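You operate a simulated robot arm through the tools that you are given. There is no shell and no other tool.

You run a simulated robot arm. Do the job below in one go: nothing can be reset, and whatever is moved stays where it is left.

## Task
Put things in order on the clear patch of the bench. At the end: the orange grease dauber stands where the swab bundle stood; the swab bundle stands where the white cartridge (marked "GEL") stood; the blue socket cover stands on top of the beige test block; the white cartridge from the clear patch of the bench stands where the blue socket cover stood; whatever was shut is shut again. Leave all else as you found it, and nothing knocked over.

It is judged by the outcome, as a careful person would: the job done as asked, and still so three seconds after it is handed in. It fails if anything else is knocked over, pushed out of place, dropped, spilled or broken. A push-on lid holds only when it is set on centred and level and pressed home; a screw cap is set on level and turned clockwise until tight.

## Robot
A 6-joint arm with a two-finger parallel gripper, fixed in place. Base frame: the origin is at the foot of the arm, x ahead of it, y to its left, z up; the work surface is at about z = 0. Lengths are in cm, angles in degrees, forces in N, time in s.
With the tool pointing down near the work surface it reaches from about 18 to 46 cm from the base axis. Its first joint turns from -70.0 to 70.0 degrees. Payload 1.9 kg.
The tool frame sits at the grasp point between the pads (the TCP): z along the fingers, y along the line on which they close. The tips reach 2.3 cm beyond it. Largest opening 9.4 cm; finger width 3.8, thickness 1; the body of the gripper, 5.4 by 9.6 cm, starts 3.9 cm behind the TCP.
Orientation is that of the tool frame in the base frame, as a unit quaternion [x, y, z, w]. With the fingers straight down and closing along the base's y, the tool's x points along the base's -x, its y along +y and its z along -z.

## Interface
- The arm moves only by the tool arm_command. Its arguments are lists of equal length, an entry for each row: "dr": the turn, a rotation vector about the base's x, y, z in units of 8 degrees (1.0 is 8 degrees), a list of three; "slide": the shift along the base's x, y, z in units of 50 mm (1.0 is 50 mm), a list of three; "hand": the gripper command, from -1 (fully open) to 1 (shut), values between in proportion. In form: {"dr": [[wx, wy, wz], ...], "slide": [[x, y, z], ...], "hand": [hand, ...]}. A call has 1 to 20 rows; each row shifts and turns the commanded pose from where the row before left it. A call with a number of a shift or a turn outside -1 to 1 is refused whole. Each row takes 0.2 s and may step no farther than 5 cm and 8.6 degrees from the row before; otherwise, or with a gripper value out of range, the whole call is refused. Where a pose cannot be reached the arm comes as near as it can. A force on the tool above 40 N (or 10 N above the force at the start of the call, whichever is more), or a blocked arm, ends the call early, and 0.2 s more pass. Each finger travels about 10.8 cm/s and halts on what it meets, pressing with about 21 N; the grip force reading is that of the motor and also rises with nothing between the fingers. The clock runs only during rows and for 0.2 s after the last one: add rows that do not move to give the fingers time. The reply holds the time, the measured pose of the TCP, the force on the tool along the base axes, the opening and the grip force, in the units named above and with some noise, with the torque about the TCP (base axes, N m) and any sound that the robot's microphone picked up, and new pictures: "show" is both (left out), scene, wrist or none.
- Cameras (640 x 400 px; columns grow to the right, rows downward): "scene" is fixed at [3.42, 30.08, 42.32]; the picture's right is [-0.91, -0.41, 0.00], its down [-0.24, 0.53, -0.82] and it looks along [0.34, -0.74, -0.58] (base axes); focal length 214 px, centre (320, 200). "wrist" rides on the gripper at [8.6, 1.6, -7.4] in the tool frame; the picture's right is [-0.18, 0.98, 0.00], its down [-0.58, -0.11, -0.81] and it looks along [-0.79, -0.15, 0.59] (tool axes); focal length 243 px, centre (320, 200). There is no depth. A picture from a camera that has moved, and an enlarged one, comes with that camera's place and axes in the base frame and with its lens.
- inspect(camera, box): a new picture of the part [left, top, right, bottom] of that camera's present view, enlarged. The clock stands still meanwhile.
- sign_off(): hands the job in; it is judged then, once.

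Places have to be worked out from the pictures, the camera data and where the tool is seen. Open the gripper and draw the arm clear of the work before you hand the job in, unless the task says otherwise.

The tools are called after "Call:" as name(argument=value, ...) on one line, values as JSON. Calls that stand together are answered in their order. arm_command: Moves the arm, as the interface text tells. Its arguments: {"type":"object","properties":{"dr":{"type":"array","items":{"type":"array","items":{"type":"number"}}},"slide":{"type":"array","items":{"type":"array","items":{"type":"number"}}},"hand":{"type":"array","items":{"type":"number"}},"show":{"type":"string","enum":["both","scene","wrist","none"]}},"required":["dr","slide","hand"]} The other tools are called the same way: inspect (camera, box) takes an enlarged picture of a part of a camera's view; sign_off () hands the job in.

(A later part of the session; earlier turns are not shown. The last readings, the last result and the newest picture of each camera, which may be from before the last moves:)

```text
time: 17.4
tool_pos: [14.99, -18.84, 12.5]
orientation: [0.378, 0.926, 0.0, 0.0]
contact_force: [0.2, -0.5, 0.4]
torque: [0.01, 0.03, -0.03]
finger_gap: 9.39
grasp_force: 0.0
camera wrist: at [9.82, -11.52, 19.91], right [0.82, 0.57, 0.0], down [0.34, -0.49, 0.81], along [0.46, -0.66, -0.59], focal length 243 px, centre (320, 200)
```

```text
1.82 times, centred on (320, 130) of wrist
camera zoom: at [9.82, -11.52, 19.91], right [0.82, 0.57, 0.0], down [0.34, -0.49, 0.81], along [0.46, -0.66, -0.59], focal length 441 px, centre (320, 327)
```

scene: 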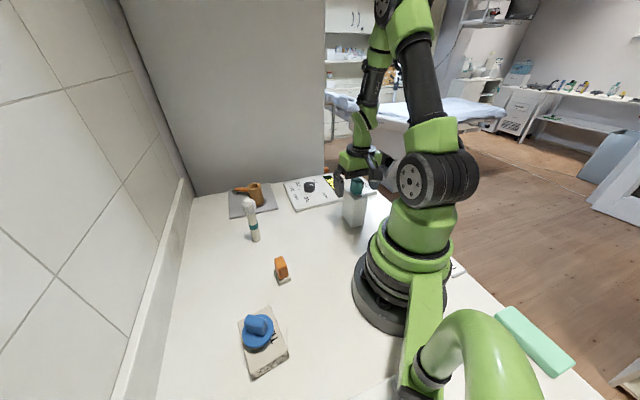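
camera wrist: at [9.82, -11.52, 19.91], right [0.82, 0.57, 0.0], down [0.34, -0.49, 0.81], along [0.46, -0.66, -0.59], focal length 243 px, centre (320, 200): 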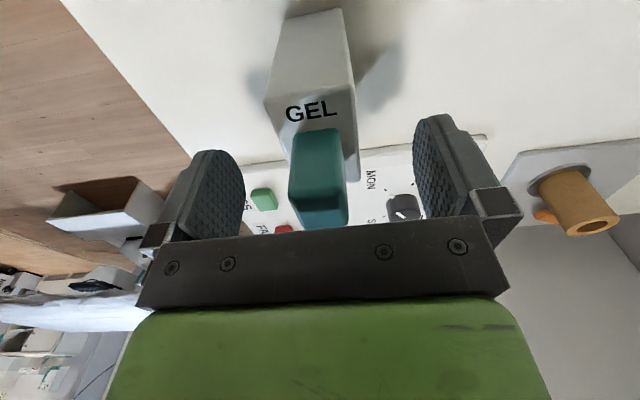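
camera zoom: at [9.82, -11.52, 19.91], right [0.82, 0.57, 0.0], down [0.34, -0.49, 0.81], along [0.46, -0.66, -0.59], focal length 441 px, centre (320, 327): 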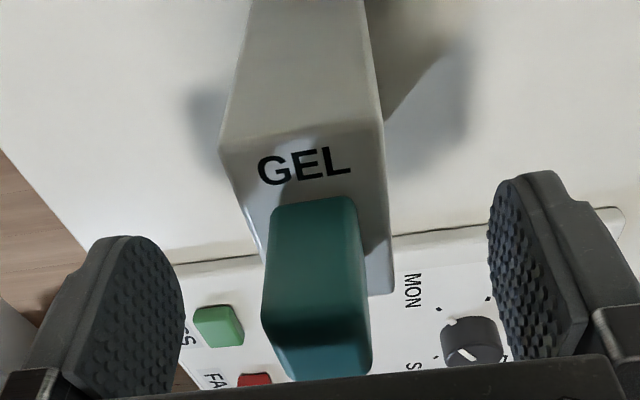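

Alignment is right on: box centre (14.99, -18.87) against TCP (15.0, -18.8). I'll step down to z of about 11.1 and check the gap between the palm and the teal cap.

Call:
arm_command(dr=[[0, 0, 0], [0, 0, 0], [0, 0, 0], [0, 0, 0]], slide=[[0, -0.01, -0.14], [0, 0, -0.1], [0, 0, -0.04], [0, 0, 0]], hand=[-1, -1, -1, -1])

Call:
inspect(camera="scene", box=[325, 145, 395, 230])

Call:
inspect(camera="wrist", box=[150, 40, 490, 260])

```text
time: 18.4
tool_pos: [14.98, -18.71, 11.11]
orientation: [0.378, 0.926, 0.0, 0.0]
contact_force: [0.6, -0.4, 0.4]
torque: [0.0, -0.01, -0.03]
finger_gap: 9.41
grasp_force: 0.0
camera wrist: at [9.75, -11.55, 18.51], right [0.82, 0.57, 0.0], down [0.34, -0.49, 0.81], along [0.46, -0.66, -0.59], focal length 243 px, centre (320, 200)
```

scene: 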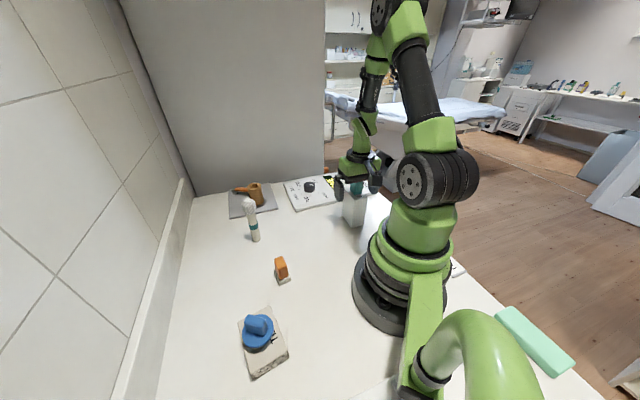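
wrist: 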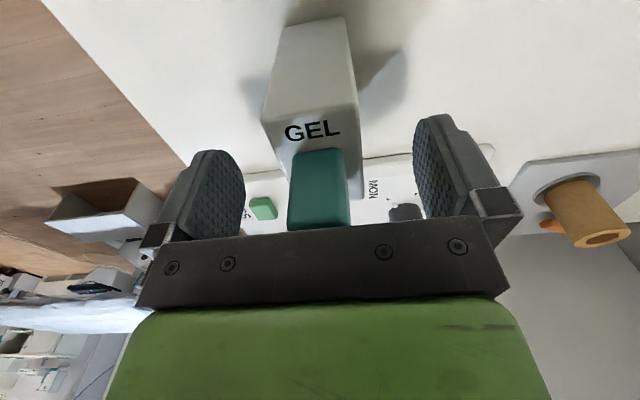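

```text
4.71 times, centred on (360, 188) of scene
camera zoom: at [3.42, 30.08, 42.32], right [-0.91, -0.41, 0.0], down [-0.24, 0.53, -0.82], along [0.34, -0.74, -0.58], focal length 1009 px, centre (132, 259)
```

zoom: 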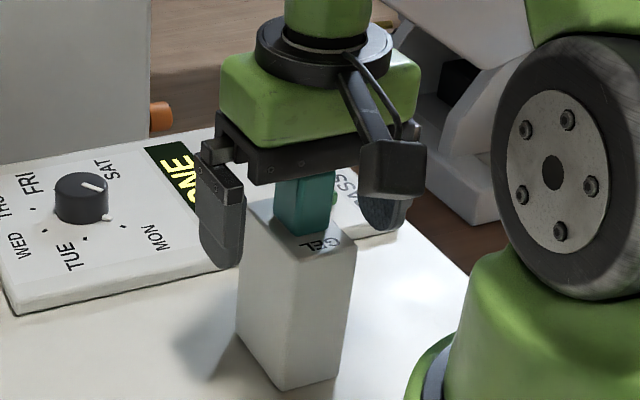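

```text
1.82 times, centred on (320, 150) of wrist
camera zoom: at [9.75, -11.55, 18.51], right [0.82, 0.57, 0.0], down [0.34, -0.49, 0.81], along [0.46, -0.66, -0.59], focal length 441 px, centre (320, 291)
```

zoom: 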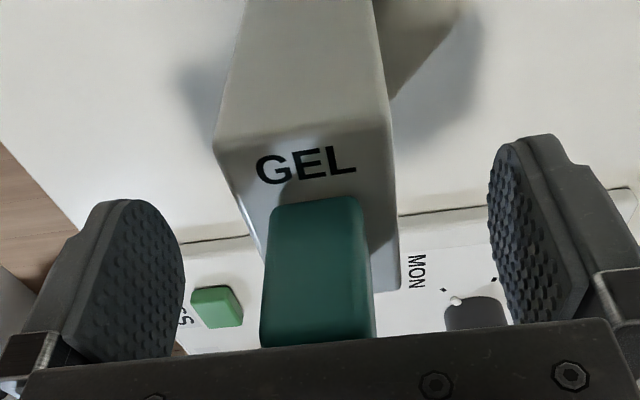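

There is no contact yet at z = 11.1. I'll ease down another 2 mm for a deeper grip and watch the force.

Call:
arm_command(dr=[[0, 0, 0], [0, 0, 0]], slide=[[0, 0, -0.04], [0, 0, 0]], hand=[-1, -1], show="none")

```text
time: 19.0
tool_pos: [14.96, -18.79, 10.98]
orientation: [0.379, 0.925, -0.001, 0.001]
contact_force: [1.0, 0.0, -0.3]
torque: [0.03, -0.01, 0.0]
finger_gap: 9.42
grasp_force: 0.0
```

Call:
arm_command(dr=[[0, 0, 0], [0, 0, 0]], slide=[[0, 0, -0.04], [0, 0, 0]], hand=[-1, -1], show="none")

```text
time: 19.6
tool_pos: [15.03, -18.78, 10.76]
orientation: [0.379, 0.925, -0.001, 0.0]
contact_force: [-0.2, -0.1, 0.0]
torque: [0.0, 0.01, 0.03]
finger_gap: 9.4
grasp_force: 0.0
```

There is still no contact at 10.7. I'll take one more small step.

Call:
arm_command(dr=[[0, 0, 0], [0, 0, 0]], slide=[[0, 0, -0.03], [0, 0, 0]], hand=[-1, -1], show="wrist")

Call:
inspect(camera="scene", box=[325, 145, 395, 230])

```text
time: 20.2
tool_pos: [14.89, -18.78, 10.54]
orientation: [0.379, 0.926, 0.0, 0.001]
contact_force: [-0.3, 0.6, 0.6]
torque: [0.02, -0.04, 0.0]
finger_gap: 9.4
grasp_force: 0.0
camera wrist: at [9.76, -11.53, 18.05], right [0.82, 0.57, 0.0], down [0.34, -0.49, 0.81], along [0.46, -0.66, -0.59], focal length 243 px, centre (320, 200)
```

wrist: 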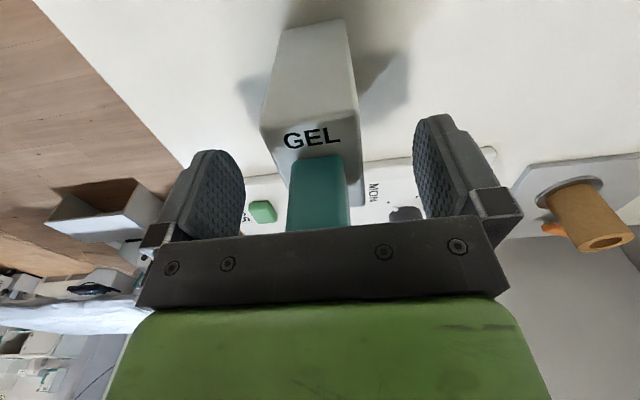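

```text
4.71 times, centred on (360, 188) of scene
camera zoom: at [3.42, 30.08, 42.32], right [-0.91, -0.41, 0.0], down [-0.24, 0.53, -0.82], along [0.34, -0.74, -0.58], focal length 1009 px, centre (132, 259)
```

zoom: 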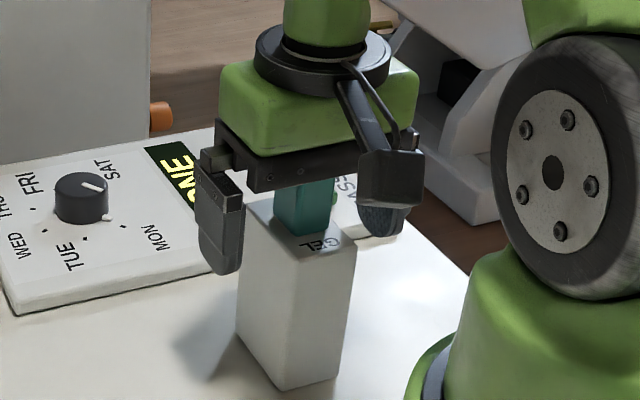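

The fingertips are about 1.5 cm below the cartridge's top edge and the palm is clear of the cap. I'll close on the body.

Call:
arm_command(dr=[[0, 0, 0], [0, 0, 0], [0, 0, 0], [0, 0, 0], [0, 0, 0], [0, 0, 0]], slide=[[0, 0, 0], [0, 0, 0], [0, 0, 0], [0, 0, 0], [0, 0, 0], [0, 0, 0]], hand=[-0.5, -0.1, 0.15, 0.5, 1, 1])

Call:
inspect(camera="scene", box=[325, 145, 395, 230])

```text
time: 21.6
tool_pos: [14.68, -18.87, 10.62]
orientation: [0.379, 0.925, 0.0, -0.001]
contact_force: [1.3, 0.5, 1.4]
torque: [0.04, -0.01, 0.02]
finger_gap: 4.16
grasp_force: 21.4
camera wrist: at [9.76, -11.53, 18.05], right [0.82, 0.57, 0.0], down [0.34, -0.49, 0.81], along [0.46, -0.66, -0.59], focal length 243 px, centre (320, 200)
```

scene: 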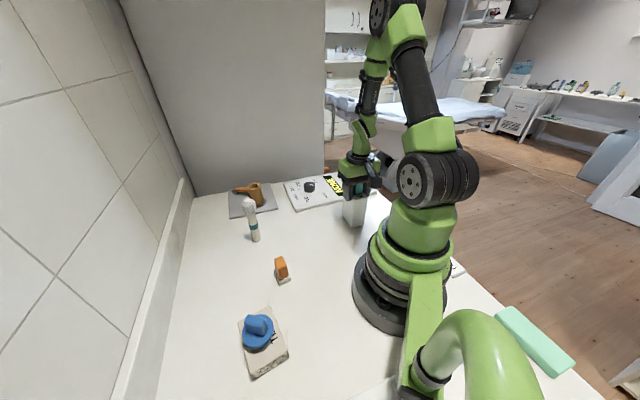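
wrist: 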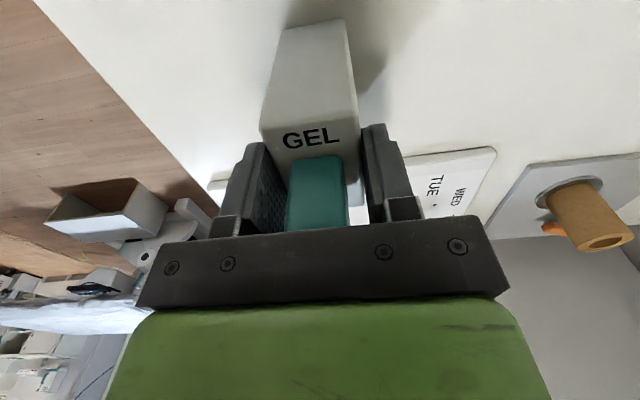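

```text
4.71 times, centred on (360, 188) of scene
camera zoom: at [3.42, 30.08, 42.32], right [-0.91, -0.41, 0.0], down [-0.24, 0.53, -0.82], along [0.34, -0.74, -0.58], focal length 1009 px, centre (132, 259)
```

zoom: 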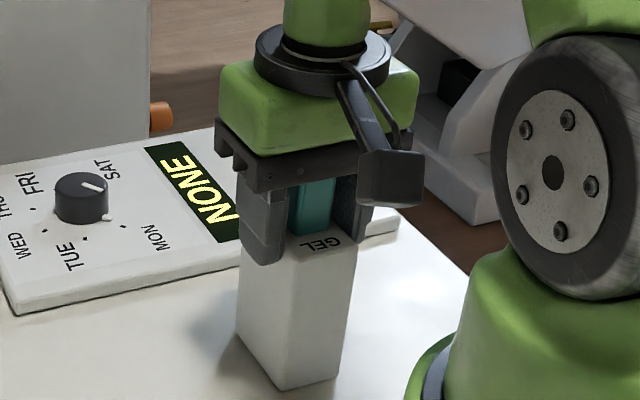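

The body is gripped at a 4.16 cm gap. I'll lift slowly a little first to check that it holds without slipping.

Call:
arm_command(dr=[[0, 0, 0], [0, 0, 0], [0, 0, 0], [0, 0, 0], [0, 0, 0]], slide=[[0, 0, 0.04], [0, 0, 0.08], [0, 0, 0.12], [0, 0, 0.12], [0, 0, 0]], hand=[1, 1, 1, 1, 1])

Call:
inspect(camera="scene", box=[325, 145, 395, 230])

```text
time: 22.8
tool_pos: [14.95, -18.71, 12.47]
orientation: [0.379, 0.925, 0.0, 0.0]
contact_force: [0.1, 0.5, -5.2]
torque: [0.04, -0.02, 0.01]
finger_gap: 4.19
grasp_force: 20.8
camera wrist: at [9.77, -11.51, 19.87], right [0.82, 0.57, 0.0], down [0.34, -0.49, 0.81], along [0.46, -0.66, -0.59], focal length 243 px, centre (320, 200)
```

scene: 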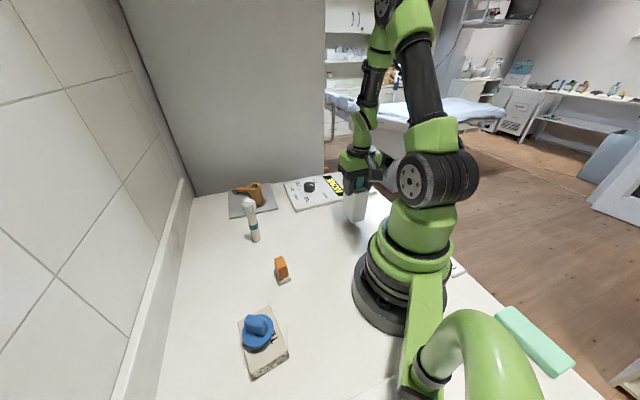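
wrist: 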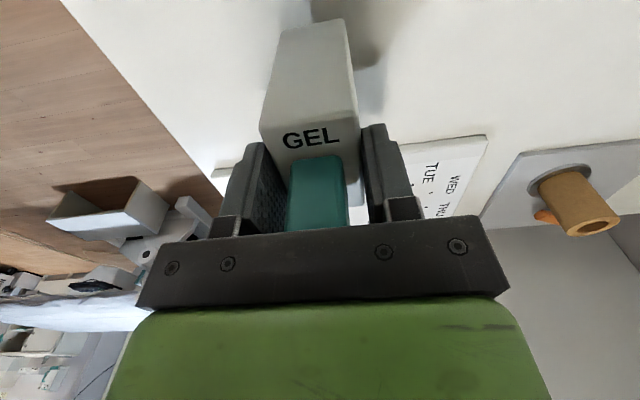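

```text
4.71 times, centred on (360, 188) of scene
camera zoom: at [3.42, 30.08, 42.32], right [-0.91, -0.41, 0.0], down [-0.24, 0.53, -0.82], along [0.34, -0.74, -0.58], focal length 1009 px, centre (132, 259)
```

zoom: 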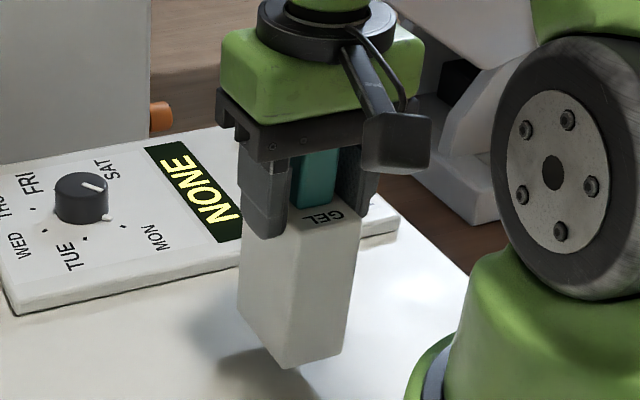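

The cartridge is held steadily and weighs about 5 N. I'll lift it further and carry it smoothly over to the blue cover's old spot at (26.2, -4.7).

Call:
arm_command(dr=[[0, 0, 0], [0, 0, 0], [0, 0, 0], [0, 0, 0], [0, 0, 0], [0, 0, 0], [0, 0, 0], [0, 0, 0], [0, 0, 0], [0, 0, 0], [0, 0, 0], [0, 0, 0], [0, 0, 0]], slide=[[0, 0, 0.2], [0, 0, 0.3], [0.112, 0.141, 0.14], [0.224, 0.282, 0], [0.291, 0.367, 0], [0.336, 0.423, 0], [0.336, 0.423, 0], [0.314, 0.395, 0], [0.291, 0.367, 0], [0.224, 0.282, 0], [0.112, 0.141, 0], [0, 0, 0], [0, 0, 0]], hand=[1, 1, 1, 1, 1, 1, 1, 1, 1, 1, 1, 1, 1])

Call:
inspect(camera="scene", box=[220, 140, 340, 260])

```text
time: 25.6
tool_pos: [26.16, -4.56, 15.51]
orientation: [0.379, 0.926, 0.0, 0.0]
contact_force: [0.4, -0.4, -5.9]
torque: [0.03, 0.05, -0.01]
finger_gap: 4.17
grasp_force: 21.1
camera wrist: at [20.98, 2.63, 22.94], right [0.82, 0.57, 0.0], down [0.34, -0.49, 0.81], along [0.46, -0.66, -0.59], focal length 243 px, centre (320, 200)
```

scene: 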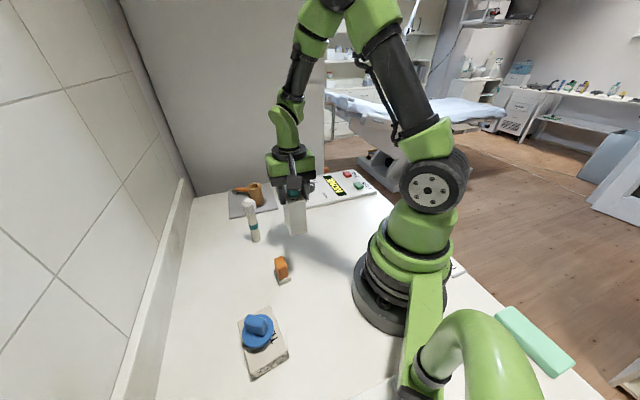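
wrist: 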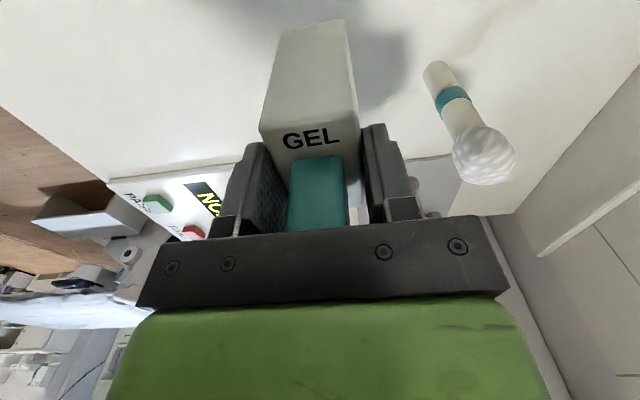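

```text
3.33 times, centred on (280, 200) of scene
camera zoom: at [3.42, 30.08, 42.32], right [-0.91, -0.41, 0.0], down [-0.24, 0.53, -0.82], along [0.34, -0.74, -0.58], focal length 715 px, centre (453, 200)
```

zoom: 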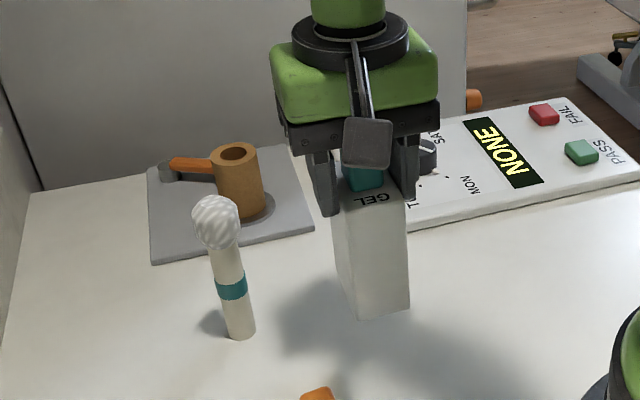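

It hangs level above the target. I'll lower it to just above contact.

Call:
arm_command(dr=[[0, 0, 0], [0, 0, 0], [0, 0, 0], [0, 0, 0], [0, 0, 0], [0, 0, 0], [0, 0, 0], [0, 0, 0]], slide=[[0, 0, -0.1], [0, 0, -0.2], [0, 0, -0.25], [0, 0, -0.2], [0, 0, -0.12], [0, 0, -0.06], [0, 0, -0.03], [0, 0, 0]], hand=[1, 1, 1, 1, 1, 1, 1, 1])

```text
time: 27.4
tool_pos: [26.17, -4.71, 10.84]
orientation: [0.378, 0.926, 0.0, 0.0]
contact_force: [-0.8, -1.0, -5.1]
torque: [0.05, -0.01, 0.0]
finger_gap: 4.18
grasp_force: 20.6
camera wrist: at [21.01, 2.55, 18.26], right [0.82, 0.57, 0.0], down [0.34, -0.49, 0.81], along [0.46, -0.66, -0.59], focal length 243 px, centre (320, 200)
```

scene: 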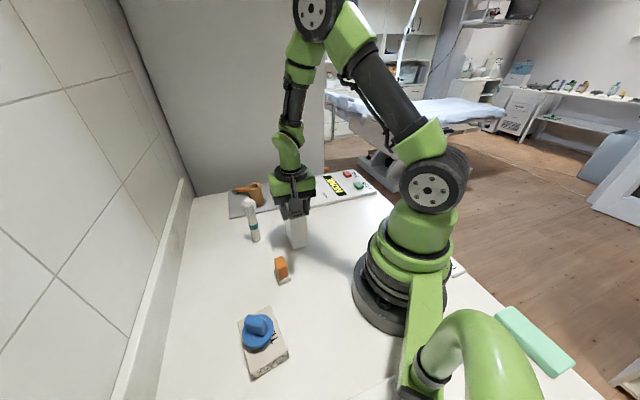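
wrist: 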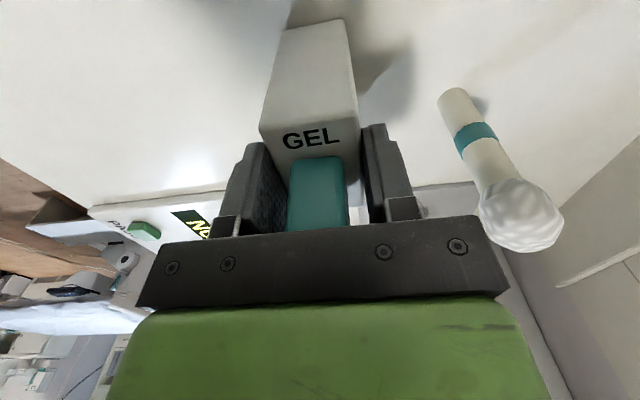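

It's still hanging freely at -5 N. I'll step down in 1 mm increments until the table takes the weight.

Call:
arm_command(dr=[[0, 0, 0], [0, 0, 0], [0, 0, 0]], slide=[[0, 0, -0.02], [0, 0, -0.02], [0, 0, 0]], hand=[1, 1, 1], show="none")

```text
time: 28.2
tool_pos: [26.21, -4.7, 10.59]
orientation: [0.378, 0.926, 0.001, -0.001]
contact_force: [0.4, 0.0, -4.5]
torque: [-0.01, 0.01, 0.02]
finger_gap: 4.19
grasp_force: 21.0
```

Call:
arm_command(dr=[[0, 0, 0], [0, 0, 0]], slide=[[0, 0, -0.02], [0, 0, 0]], hand=[1, 1], show="none")

```text
time: 28.8
tool_pos: [26.15, -4.66, 10.5]
orientation: [0.378, 0.926, 0.0, 0.001]
contact_force: [-4.6, 3.1, 17.6]
torque: [0.06, 0.1, -0.04]
finger_gap: 4.21
grasp_force: 20.8
```

The table has taken it, with 17 N of slight press. I'll ease up half a millimetre and open slowly.

Call:
arm_command(dr=[[0, 0, 0], [0, 0, 0], [0, 0, 0], [0, 0, 0], [0, 0, 0], [0, 0, 0]], slide=[[0, 0, 0.012], [0, 0, 0], [0, 0, 0], [0, 0, 0], [0, 0, 0], [0, 0, 0]], hand=[1, 0.1, 0, -0.3, -0.8, -1])

Call:
inspect(camera="scene", box=[220, 140, 340, 260])

```text
time: 30.2
tool_pos: [26.09, -4.76, 10.63]
orientation: [0.378, 0.926, 0.0, 0.0]
contact_force: [-0.6, -0.5, -0.4]
torque: [0.02, -0.02, -0.02]
finger_gap: 9.37
grasp_force: 0.1
camera wrist: at [21.03, 2.51, 18.02], right [0.82, 0.57, 0.0], down [0.34, -0.49, 0.81], along [0.46, -0.66, -0.59], focal length 243 px, centre (320, 200)
```

scene: 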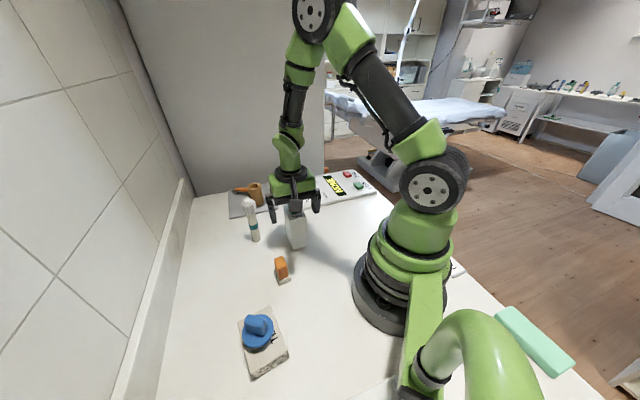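
wrist: 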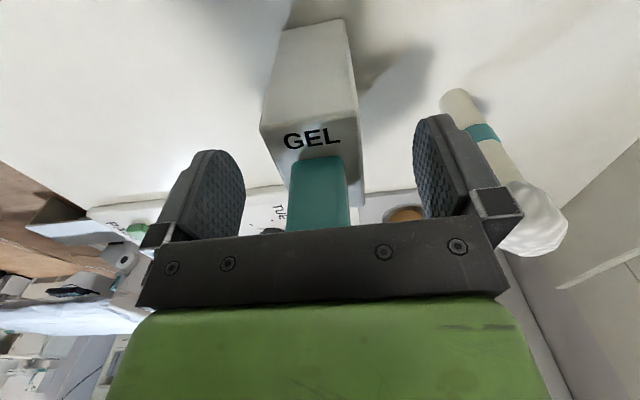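

```text
3.33 times, centred on (280, 200) of scene
camera zoom: at [3.42, 30.08, 42.32], right [-0.91, -0.41, 0.0], down [-0.24, 0.53, -0.82], along [0.34, -0.74, -0.58], focal length 715 px, centre (453, 200)
```

zoom: 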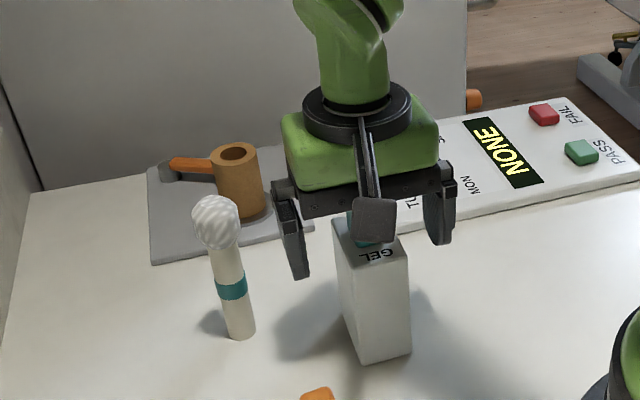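

The cartridge stands upright at the blue cover's old spot. I'll lift straight up and hover over the swab bundle with the gripper squared to the base axes.

Call:
arm_command(dr=[[0, 0, 0], [0, 0, 0], [0, 0, 0], [0, 0, 0.925], [0, 0, 0.925], [0, 0, 0.925], [0, 0, 0.925], [0, 0, 0.925], [0, 0, 0.925], [0, 0, 0], [0, 0, 0]], slide=[[0, 0, 0.3], [0, 0, 0.8], [0, 0, 0.9], [0, 0, 0], [0.495, 0.23, 0], [0.495, 0.23, 0], [0.495, 0.23, 0], [0.495, 0.23, 0], [0, 0, 0], [0, 0, 0], [0, 0, 0]], hand=[-1, -1, -1, -1, -1, -1, -1, -1, -1, -1, -1])

Call:
inspect(camera="scene", box=[220, 150, 340, 270])

Call:
inspect(camera="wrist", box=[220, 0, 420, 200])

```text
time: 32.6
tool_pos: [36.08, -0.03, 20.7]
orientation: [0.001, 1.0, 0.0, 0.0]
contact_force: [0.2, 0.1, 0.5]
torque: [0.04, 0.0, -0.01]
finger_gap: 9.43
grasp_force: 0.1
camera wrist: at [27.27, 1.56, 28.09], right [0.19, 0.98, 0.0], down [0.58, -0.11, 0.81], along [0.79, -0.15, -0.59], focal length 243 px, centre (320, 200)
```

scene: 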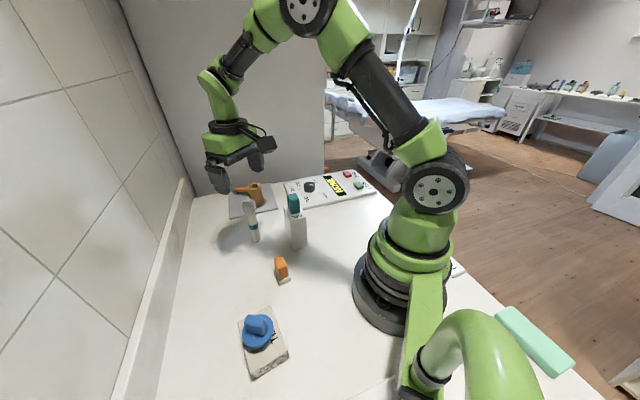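
wrist: 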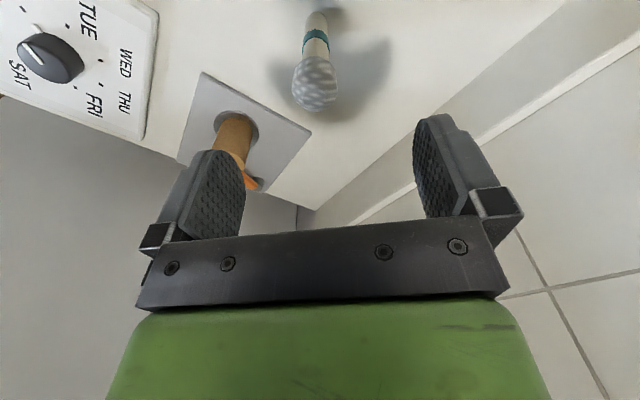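

```text
3.33 times, centred on (280, 210) of scene
camera zoom: at [3.42, 30.08, 42.32], right [-0.91, -0.41, 0.0], down [-0.24, 0.53, -0.82], along [0.34, -0.74, -0.58], focal length 715 px, centre (453, 167)
```

zoom: 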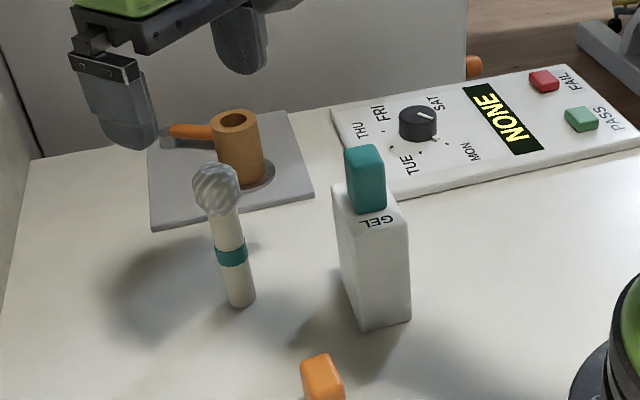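

```text
2.00 times, centred on (320, 100) of wrist
camera zoom: at [27.27, 1.56, 28.09], right [0.19, 0.98, 0.0], down [0.58, -0.11, 0.81], along [0.79, -0.15, -0.59], focal length 485 px, centre (320, 400)
```

zoom: 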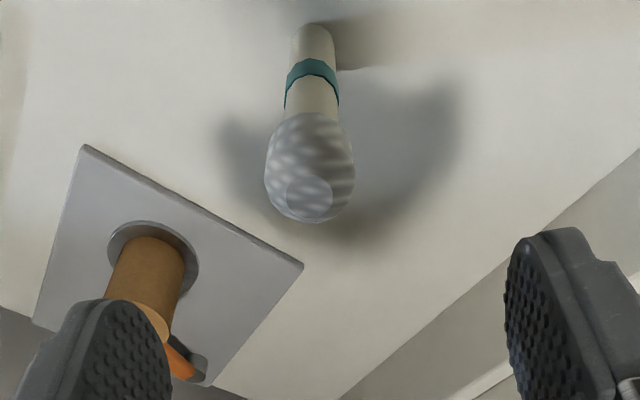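

The swab reads as about (36.1, -0.25). I'll descend part-way with the fingers open and measure its centring again up close.

Call:
arm_command(dr=[[0, 0, 0], [0, 0, 0], [0, 0, 0], [0, 0, 0]], slide=[[0, -0.026, -0.4], [0, 0, -0.5], [0, 0, -0.4], [0, 0, 0]], hand=[-1, -1, -1, -1])

Call:
inspect(camera="wrist", box=[160, 40, 480, 240])

Call:
inspect(camera="scene", box=[200, 150, 320, 260])

```text
time: 33.6
tool_pos: [36.03, -0.19, 14.02]
orientation: [0.001, 1.0, 0.0, 0.0]
contact_force: [0.0, 0.0, -1.2]
torque: [0.04, 0.0, 0.0]
finger_gap: 9.4
grasp_force: 0.1
camera wrist: at [27.29, 1.47, 21.43], right [0.19, 0.98, 0.0], down [0.58, -0.11, 0.81], along [0.79, -0.15, -0.59], focal length 243 px, centre (320, 200)
```

scene: 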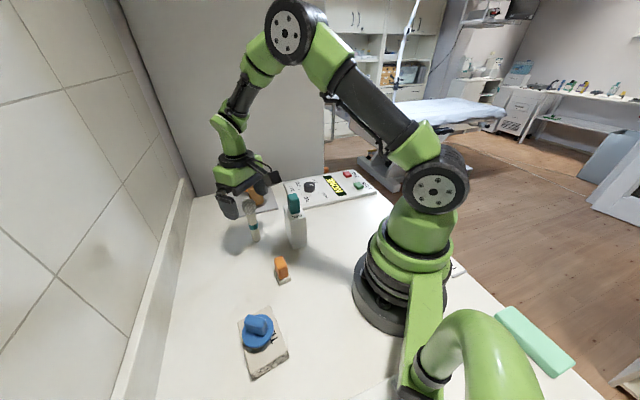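
wrist: 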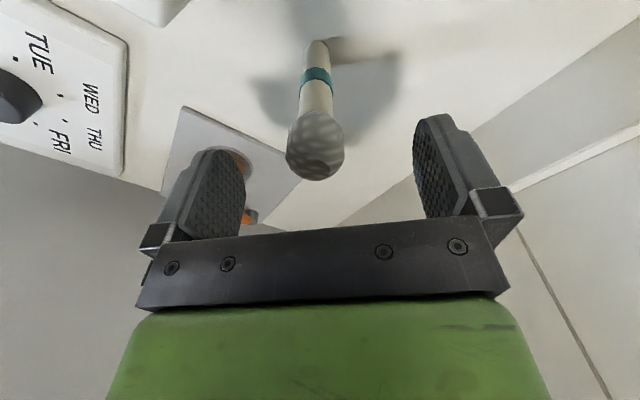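

```text
2.00 times, centred on (320, 140) of wrist
camera zoom: at [27.29, 1.47, 21.43], right [0.19, 0.98, 0.0], down [0.58, -0.11, 0.81], along [0.79, -0.15, -0.59], focal length 485 px, centre (320, 320)
```

zoom: 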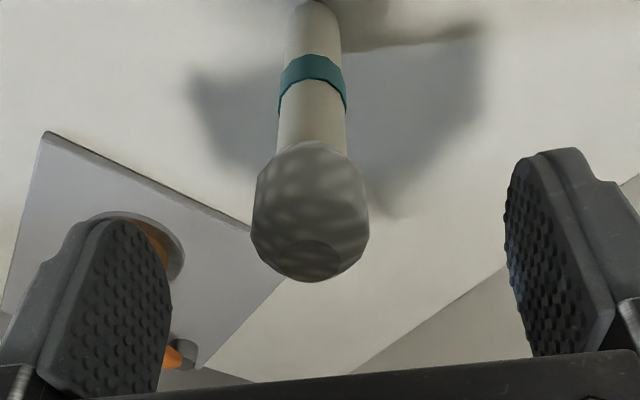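

```text
3.64 times, centred on (260, 205) of scene
camera zoom: at [3.42, 30.08, 42.32], right [-0.91, -0.41, 0.0], down [-0.24, 0.53, -0.82], along [0.34, -0.74, -0.58], focal length 780 px, centre (538, 182)
```

zoom: 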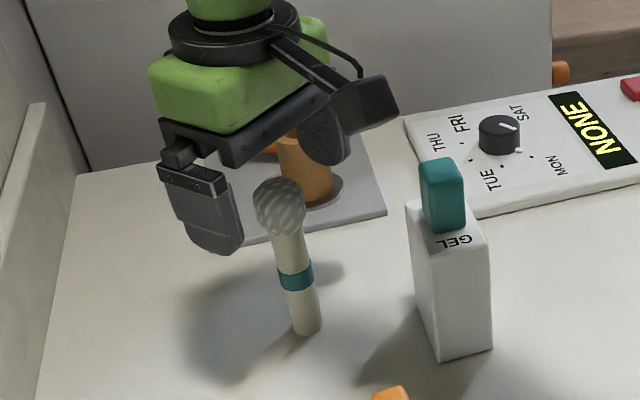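

The head is offset about 2.5 mm to -y from the finger midline. I'll correct that and descend to z of about 10.7 so the pads straddle the head's middle with the palm clear above it.

Call:
arm_command(dr=[[0, 0, 0], [0, 0, 0], [0, 0, 0], [0, 0, 0], [0, 0, 0]], slide=[[-0.01, -0.045, 0], [0, 0, -0.2], [0, 0, -0.26], [0, 0, -0.2], [0, 0, 0]], hand=[-1, -1, -1, -1, -1])

Call:
inspect(camera="wrist", box=[160, 60, 480, 260])

Call:
inspect(camera="scene", box=[200, 150, 320, 260])

```text
time: 34.8
tool_pos: [36.01, -0.49, 10.95]
orientation: [0.001, 1.0, 0.001, 0.001]
contact_force: [0.2, -1.0, 0.4]
torque: [0.04, 0.01, -0.03]
finger_gap: 9.4
grasp_force: 0.1
camera wrist: at [27.28, 1.23, 18.26], right [0.19, 0.98, 0.0], down [0.58, -0.11, 0.81], along [0.79, -0.15, -0.59], focal length 243 px, centre (320, 200)
```

scene: 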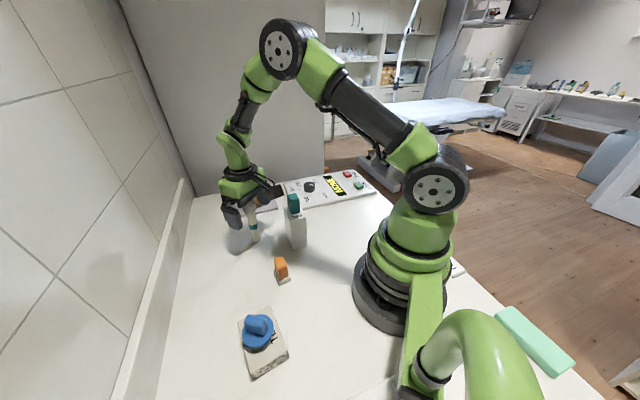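
wrist: 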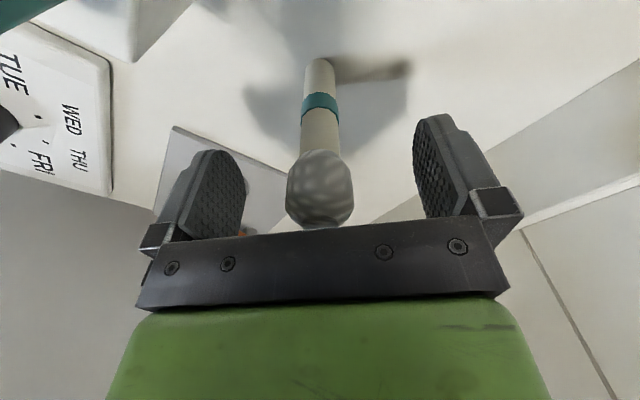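

```text
2.00 times, centred on (320, 160) of wrist
camera zoom: at [27.28, 1.23, 18.26], right [0.19, 0.98, 0.0], down [0.58, -0.11, 0.81], along [0.79, -0.15, -0.59], focal length 485 px, centre (320, 280)
```

zoom: 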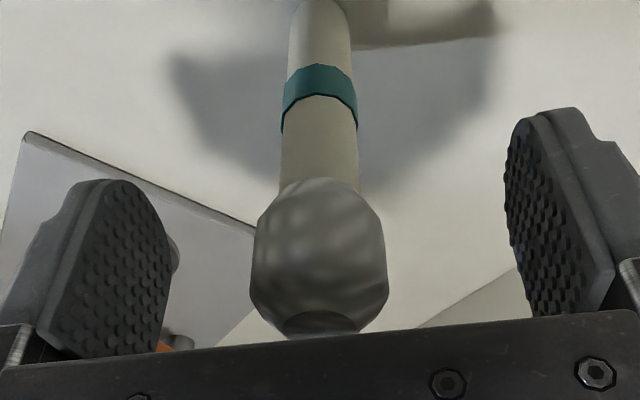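

```text
3.64 times, centred on (260, 205) of scene
camera zoom: at [3.42, 30.08, 42.32], right [-0.91, -0.41, 0.0], down [-0.24, 0.53, -0.82], along [0.34, -0.74, -0.58], focal length 780 px, centre (538, 182)
```

zoom: 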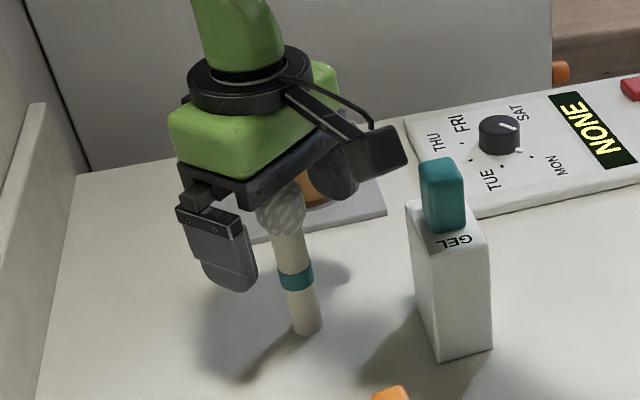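

The head is now centred between the pads. I'll close gently.

Call:
arm_command(dr=[[0, 0, 0], [0, 0, 0], [0, 0, 0], [0, 0, 0], [0, 0, 0], [0, 0, 0], [0, 0, 0]], slide=[[0, 0, 0], [0, 0, 0], [0, 0, 0], [0, 0, 0], [0, 0, 0], [0, 0, 0], [0, 0, 0]], hand=[-0.5, 0, 0.2, 0.3, 0.4, 1, 1])

Call:
inspect(camera="scene", box=[200, 150, 320, 260])

Call:
inspect(camera="wrist", box=[160, 60, 480, 260])

```text
time: 36.4
tool_pos: [36.06, -0.42, 10.82]
orientation: [0.001, 1.0, -0.001, 0.0]
contact_force: [-0.1, -0.6, -0.1]
torque: [-0.02, -0.01, -0.01]
finger_gap: 2.93
grasp_force: 21.0
camera wrist: at [27.27, 1.22, 18.27], right [0.19, 0.98, 0.0], down [0.58, -0.11, 0.81], along [0.79, -0.15, -0.59], focal length 243 px, centre (320, 200)
```

scene: 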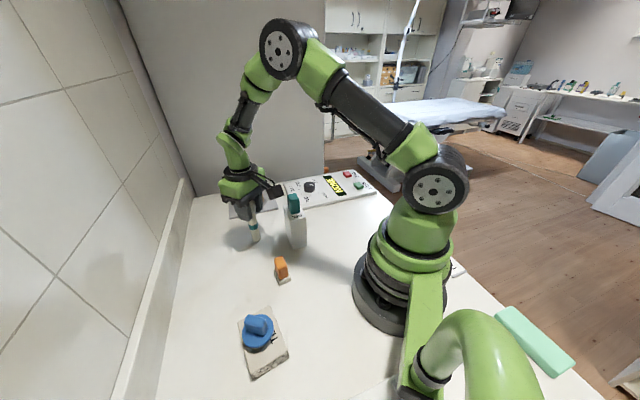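
wrist: 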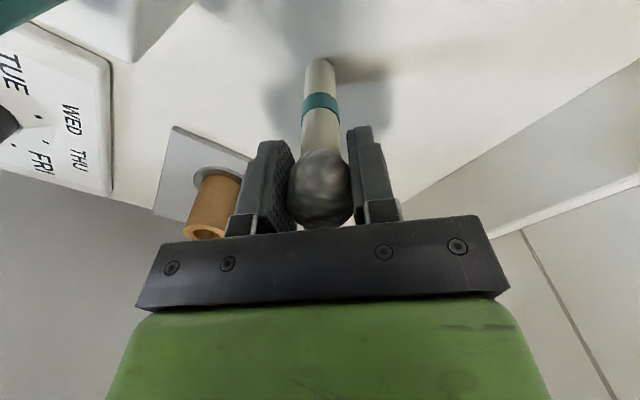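

```text
3.64 times, centred on (260, 205) of scene
camera zoom: at [3.42, 30.08, 42.32], right [-0.91, -0.41, 0.0], down [-0.24, 0.53, -0.82], along [0.34, -0.74, -0.58], focal length 780 px, centre (538, 182)
```

zoom: 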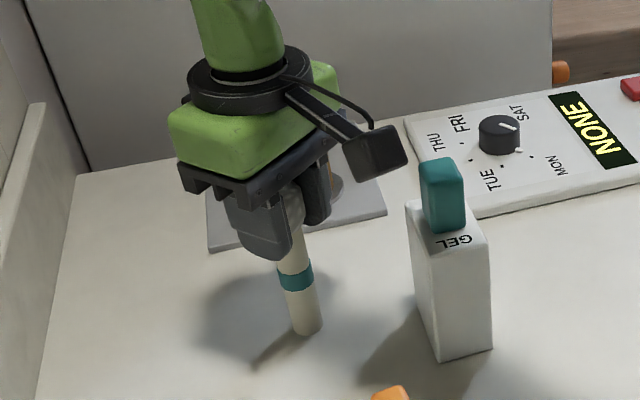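

```text
2.00 times, centred on (320, 160) of wrist
camera zoom: at [27.27, 1.22, 18.27], right [0.19, 0.98, 0.0], down [0.58, -0.11, 0.81], along [0.79, -0.15, -0.59], focal length 485 px, centre (320, 280)
```

zoom: 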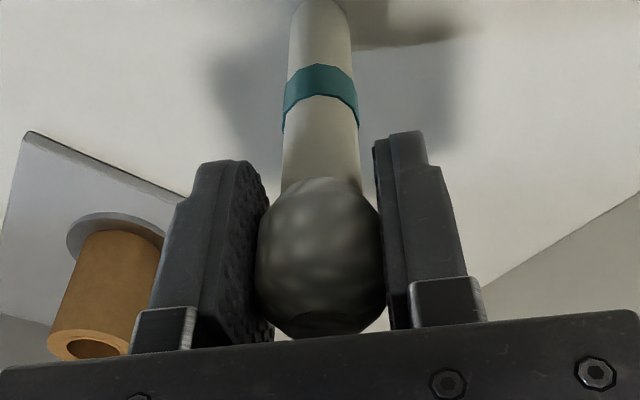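

The head is gripped at a 2.9 cm gap and is still upright. I'll lift slowly and check that it hangs straight.

Call:
arm_command(dr=[[0, 0, 0], [0, 0, 0], [0, 0, 0], [0, 0, 0], [0, 0, 0]], slide=[[0, 0, 0.05], [0, 0, 0.1], [0, 0, 0.15], [0, 0, 0.1], [0, 0, 0]], hand=[1, 1, 1, 1, 1])

Call:
inspect(camera="scene", box=[200, 150, 320, 260])

Call:
inspect(camera="wrist", box=[160, 60, 480, 260])

```text
time: 37.6
tool_pos: [35.97, -0.38, 12.84]
orientation: [0.001, 1.0, 0.0, 0.001]
contact_force: [-0.4, 0.5, 0.5]
torque: [0.01, 0.03, 0.02]
finger_gap: 2.93
grasp_force: 21.1
camera wrist: at [27.24, 1.24, 20.25], right [0.19, 0.98, 0.0], down [0.58, -0.11, 0.81], along [0.79, -0.15, -0.59], focal length 243 px, centre (320, 200)
```

scene: 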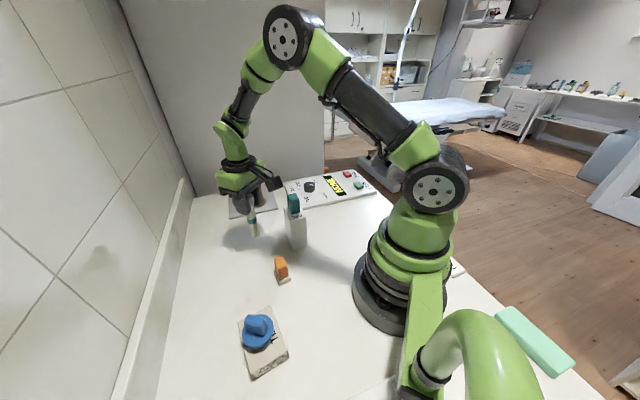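
wrist: 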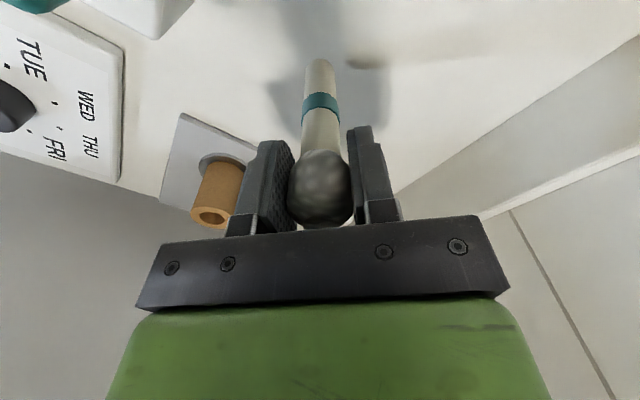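

```text
3.64 times, centred on (260, 205) of scene
camera zoom: at [3.42, 30.08, 42.32], right [-0.91, -0.41, 0.0], down [-0.24, 0.53, -0.82], along [0.34, -0.74, -0.58], focal length 780 px, centre (538, 182)
```

zoom: 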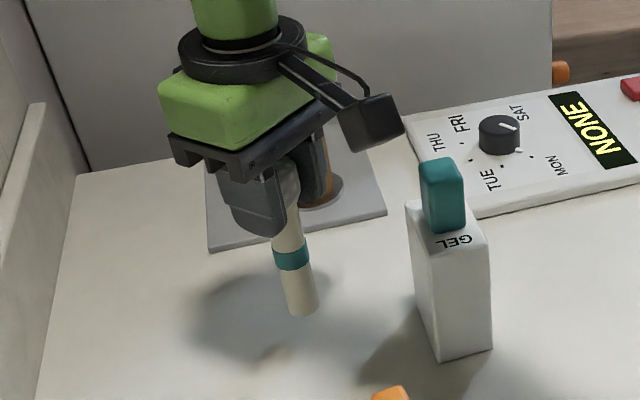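

```text
2.00 times, centred on (320, 160) of wrist
camera zoom: at [27.24, 1.24, 20.25], right [0.19, 0.98, 0.0], down [0.58, -0.11, 0.81], along [0.79, -0.15, -0.59], focal length 485 px, centre (320, 280)
```

zoom: 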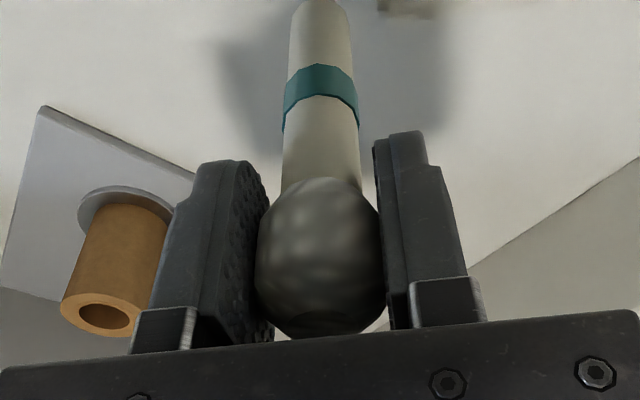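

The swab hangs straight, exactly as gripped. I'll raise it to 22 and carry it around the cartridge, via (32, -12), to the cartridge's old spot at (15.0, -18.85), turning the gripper along the way.

Call:
arm_command(dr=[[0, 0, 0], [0, 0, 0], [0, 0, 0], [0, 0, 0], [0, 0, 0], [0, 0, -0.4], [0, 0, -0.6], [0, 0, -0.7], [0, 0, -0.7], [0, 0, -0.7], [0, 0, -0.7], [0, 0, -0.7], [0, 0, -0.7], [0, 0, -0.6], [0, 0, -0.4], [0, 0, -0.2], [0, 0, 0], [0, 0, 0], [0, 0, 0]], slide=[[0, 0, 0.25], [0, 0, 0.45], [0, 0, 0.5], [0, 0, 0.4], [0, 0, 0.26], [-0.096, -0.276, 0], [-0.176, -0.506, 0], [-0.208, -0.598, 0], [-0.192, -0.552, 0], [-0.128, -0.368, 0], [-0.34, -0.137, 0], [-0.476, -0.192, 0], [-0.612, -0.247, 0], [-0.612, -0.247, 0], [-0.578, -0.233, 0], [-0.476, -0.192, 0], [-0.296, -0.122, 0], [0, 0, 0], [0, 0, 0]], hand=[1, 1, 1, 1, 1, 1, 1, 1, 1, 1, 1, 1, 1, 1, 1, 1, 1, 1, 1])

Call:
inspect(camera="scene", box=[310, 120, 410, 240])

Call:
inspect(camera="wrist", box=[160, 60, 480, 260])

```text
time: 41.6
tool_pos: [14.94, -18.68, 22.0]
orientation: [0.432, 0.902, 0.0, 0.0]
contact_force: [-0.8, -0.1, 0.2]
torque: [-0.03, -0.01, -0.01]
finger_gap: 2.93
grasp_force: 21.0
camera wrist: at [10.69, -10.98, 29.4], right [0.88, 0.47, 0.0], down [0.28, -0.52, 0.81], along [0.38, -0.71, -0.59], focal length 243 px, centre (320, 200)
```

scene: 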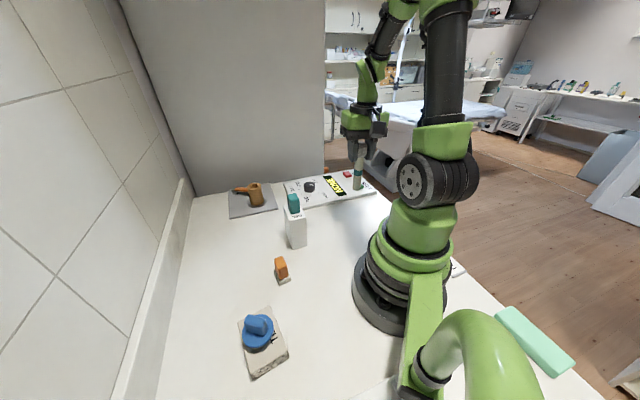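
wrist: 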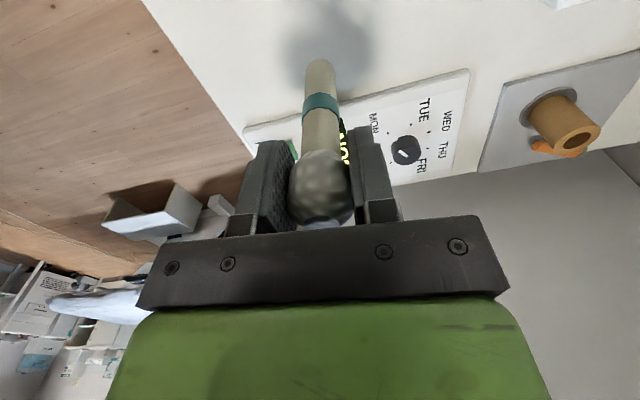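

```text
3.33 times, centred on (360, 180) of scene
camera zoom: at [3.42, 30.08, 42.32], right [-0.91, -0.41, 0.0], down [-0.24, 0.53, -0.82], along [0.34, -0.74, -0.58], focal length 715 px, centre (187, 267)
```

zoom: 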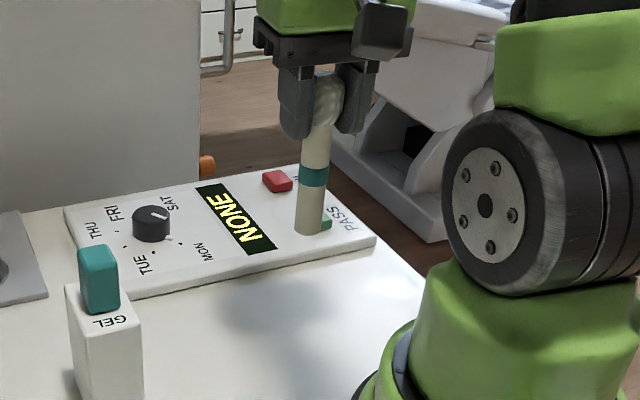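

```text
2.00 times, centred on (320, 160) of wrist
camera zoom: at [10.69, -10.98, 29.4], right [0.88, 0.47, 0.0], down [0.28, -0.52, 0.81], along [0.38, -0.71, -0.59], focal length 485 px, centre (320, 280)
```

zoom: 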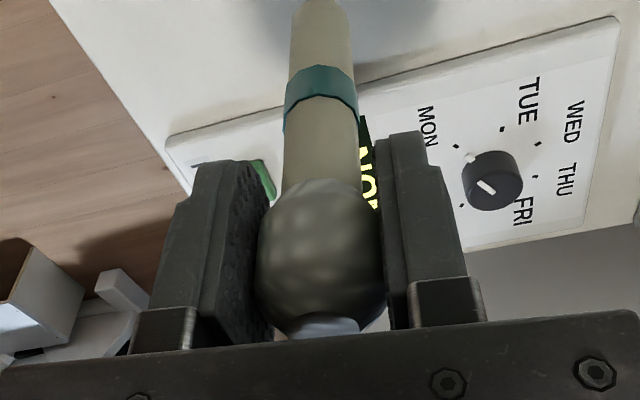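

The swab is still vertical relative to the tool, and the spot below is clear. I'll descend to just above contact.

Call:
arm_command(dr=[[0, 0, 0], [0, 0, 0], [0, 0, 0], [0, 0, 0], [0, 0, 0], [0, 0, 0], [0, 0, 0], [0, 0, 0]], slide=[[-0.02, 0, -0.2], [0, 0, -0.45], [0, 0, -0.5], [0, 0, -0.45], [0, 0, -0.35], [0, 0, -0.2], [0, 0, -0.06], [0, 0, 0]], hand=[1, 1, 1, 1, 1, 1, 1, 1])

Call:
inspect(camera="scene", box=[310, 140, 410, 260])

```text
time: 43.4
tool_pos: [15.04, -18.74, 11.08]
orientation: [0.433, 0.901, 0.0, 0.001]
contact_force: [-0.2, -0.9, 0.6]
torque: [-0.01, 0.01, -0.01]
finger_gap: 2.91
grasp_force: 21.0
camera wrist: at [10.71, -10.99, 18.44], right [0.88, 0.47, 0.0], down [0.28, -0.52, 0.81], along [0.38, -0.71, -0.59], focal length 243 px, centre (320, 200)
```

scene: 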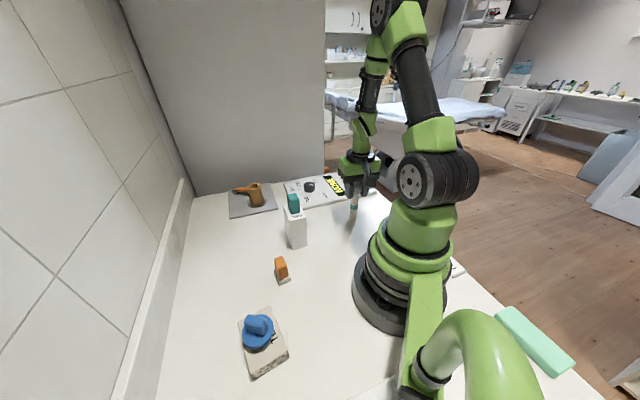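
wrist: 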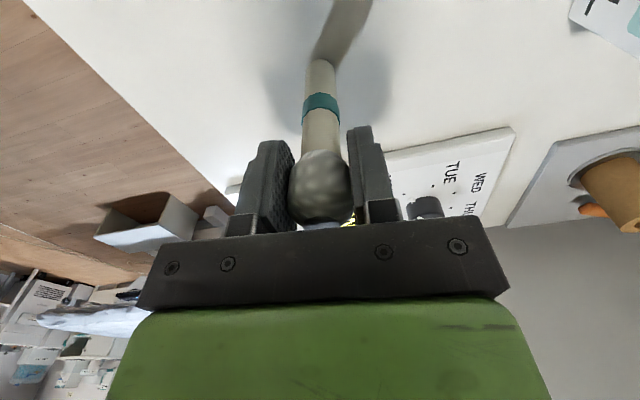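

```text
3.33 times, centred on (360, 200) of scene
camera zoom: at [3.42, 30.08, 42.32], right [-0.91, -0.41, 0.0], down [-0.24, 0.53, -0.82], along [0.34, -0.74, -0.58], focal length 715 px, centre (187, 200)
```

zoom: 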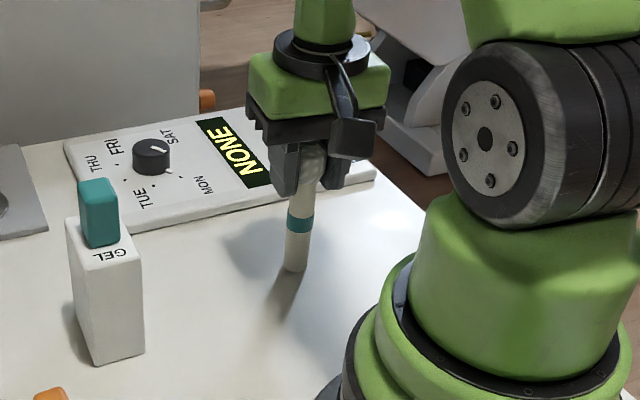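

It's just above the table. I'll step down in small increments until I feel contact.

Call:
arm_command(dr=[[0, 0, 0], [0, 0, 0], [0, 0, 0]], slide=[[0, 0, -0.02], [0, 0, -0.02], [0, 0, 0]], hand=[1, 1, 1], show="none")

```text
time: 44.2
tool_pos: [14.95, -18.89, 10.73]
orientation: [0.433, 0.901, 0.0, 0.0]
contact_force: [-0.4, 0.7, -0.1]
torque: [0.0, 0.04, 0.0]
finger_gap: 2.92
grasp_force: 21.0
```

Call:
arm_command(dr=[[0, 0, 0], [0, 0, 0]], slide=[[0, 0, -0.015], [0, 0, 0]], hand=[1, 1], show="none")

```text
time: 44.8
tool_pos: [14.99, -18.84, 10.73]
orientation: [0.433, 0.902, -0.001, 0.001]
contact_force: [0.2, 1.4, 16.5]
torque: [0.09, 0.08, 0.0]
finger_gap: 2.94
grasp_force: 21.6
```

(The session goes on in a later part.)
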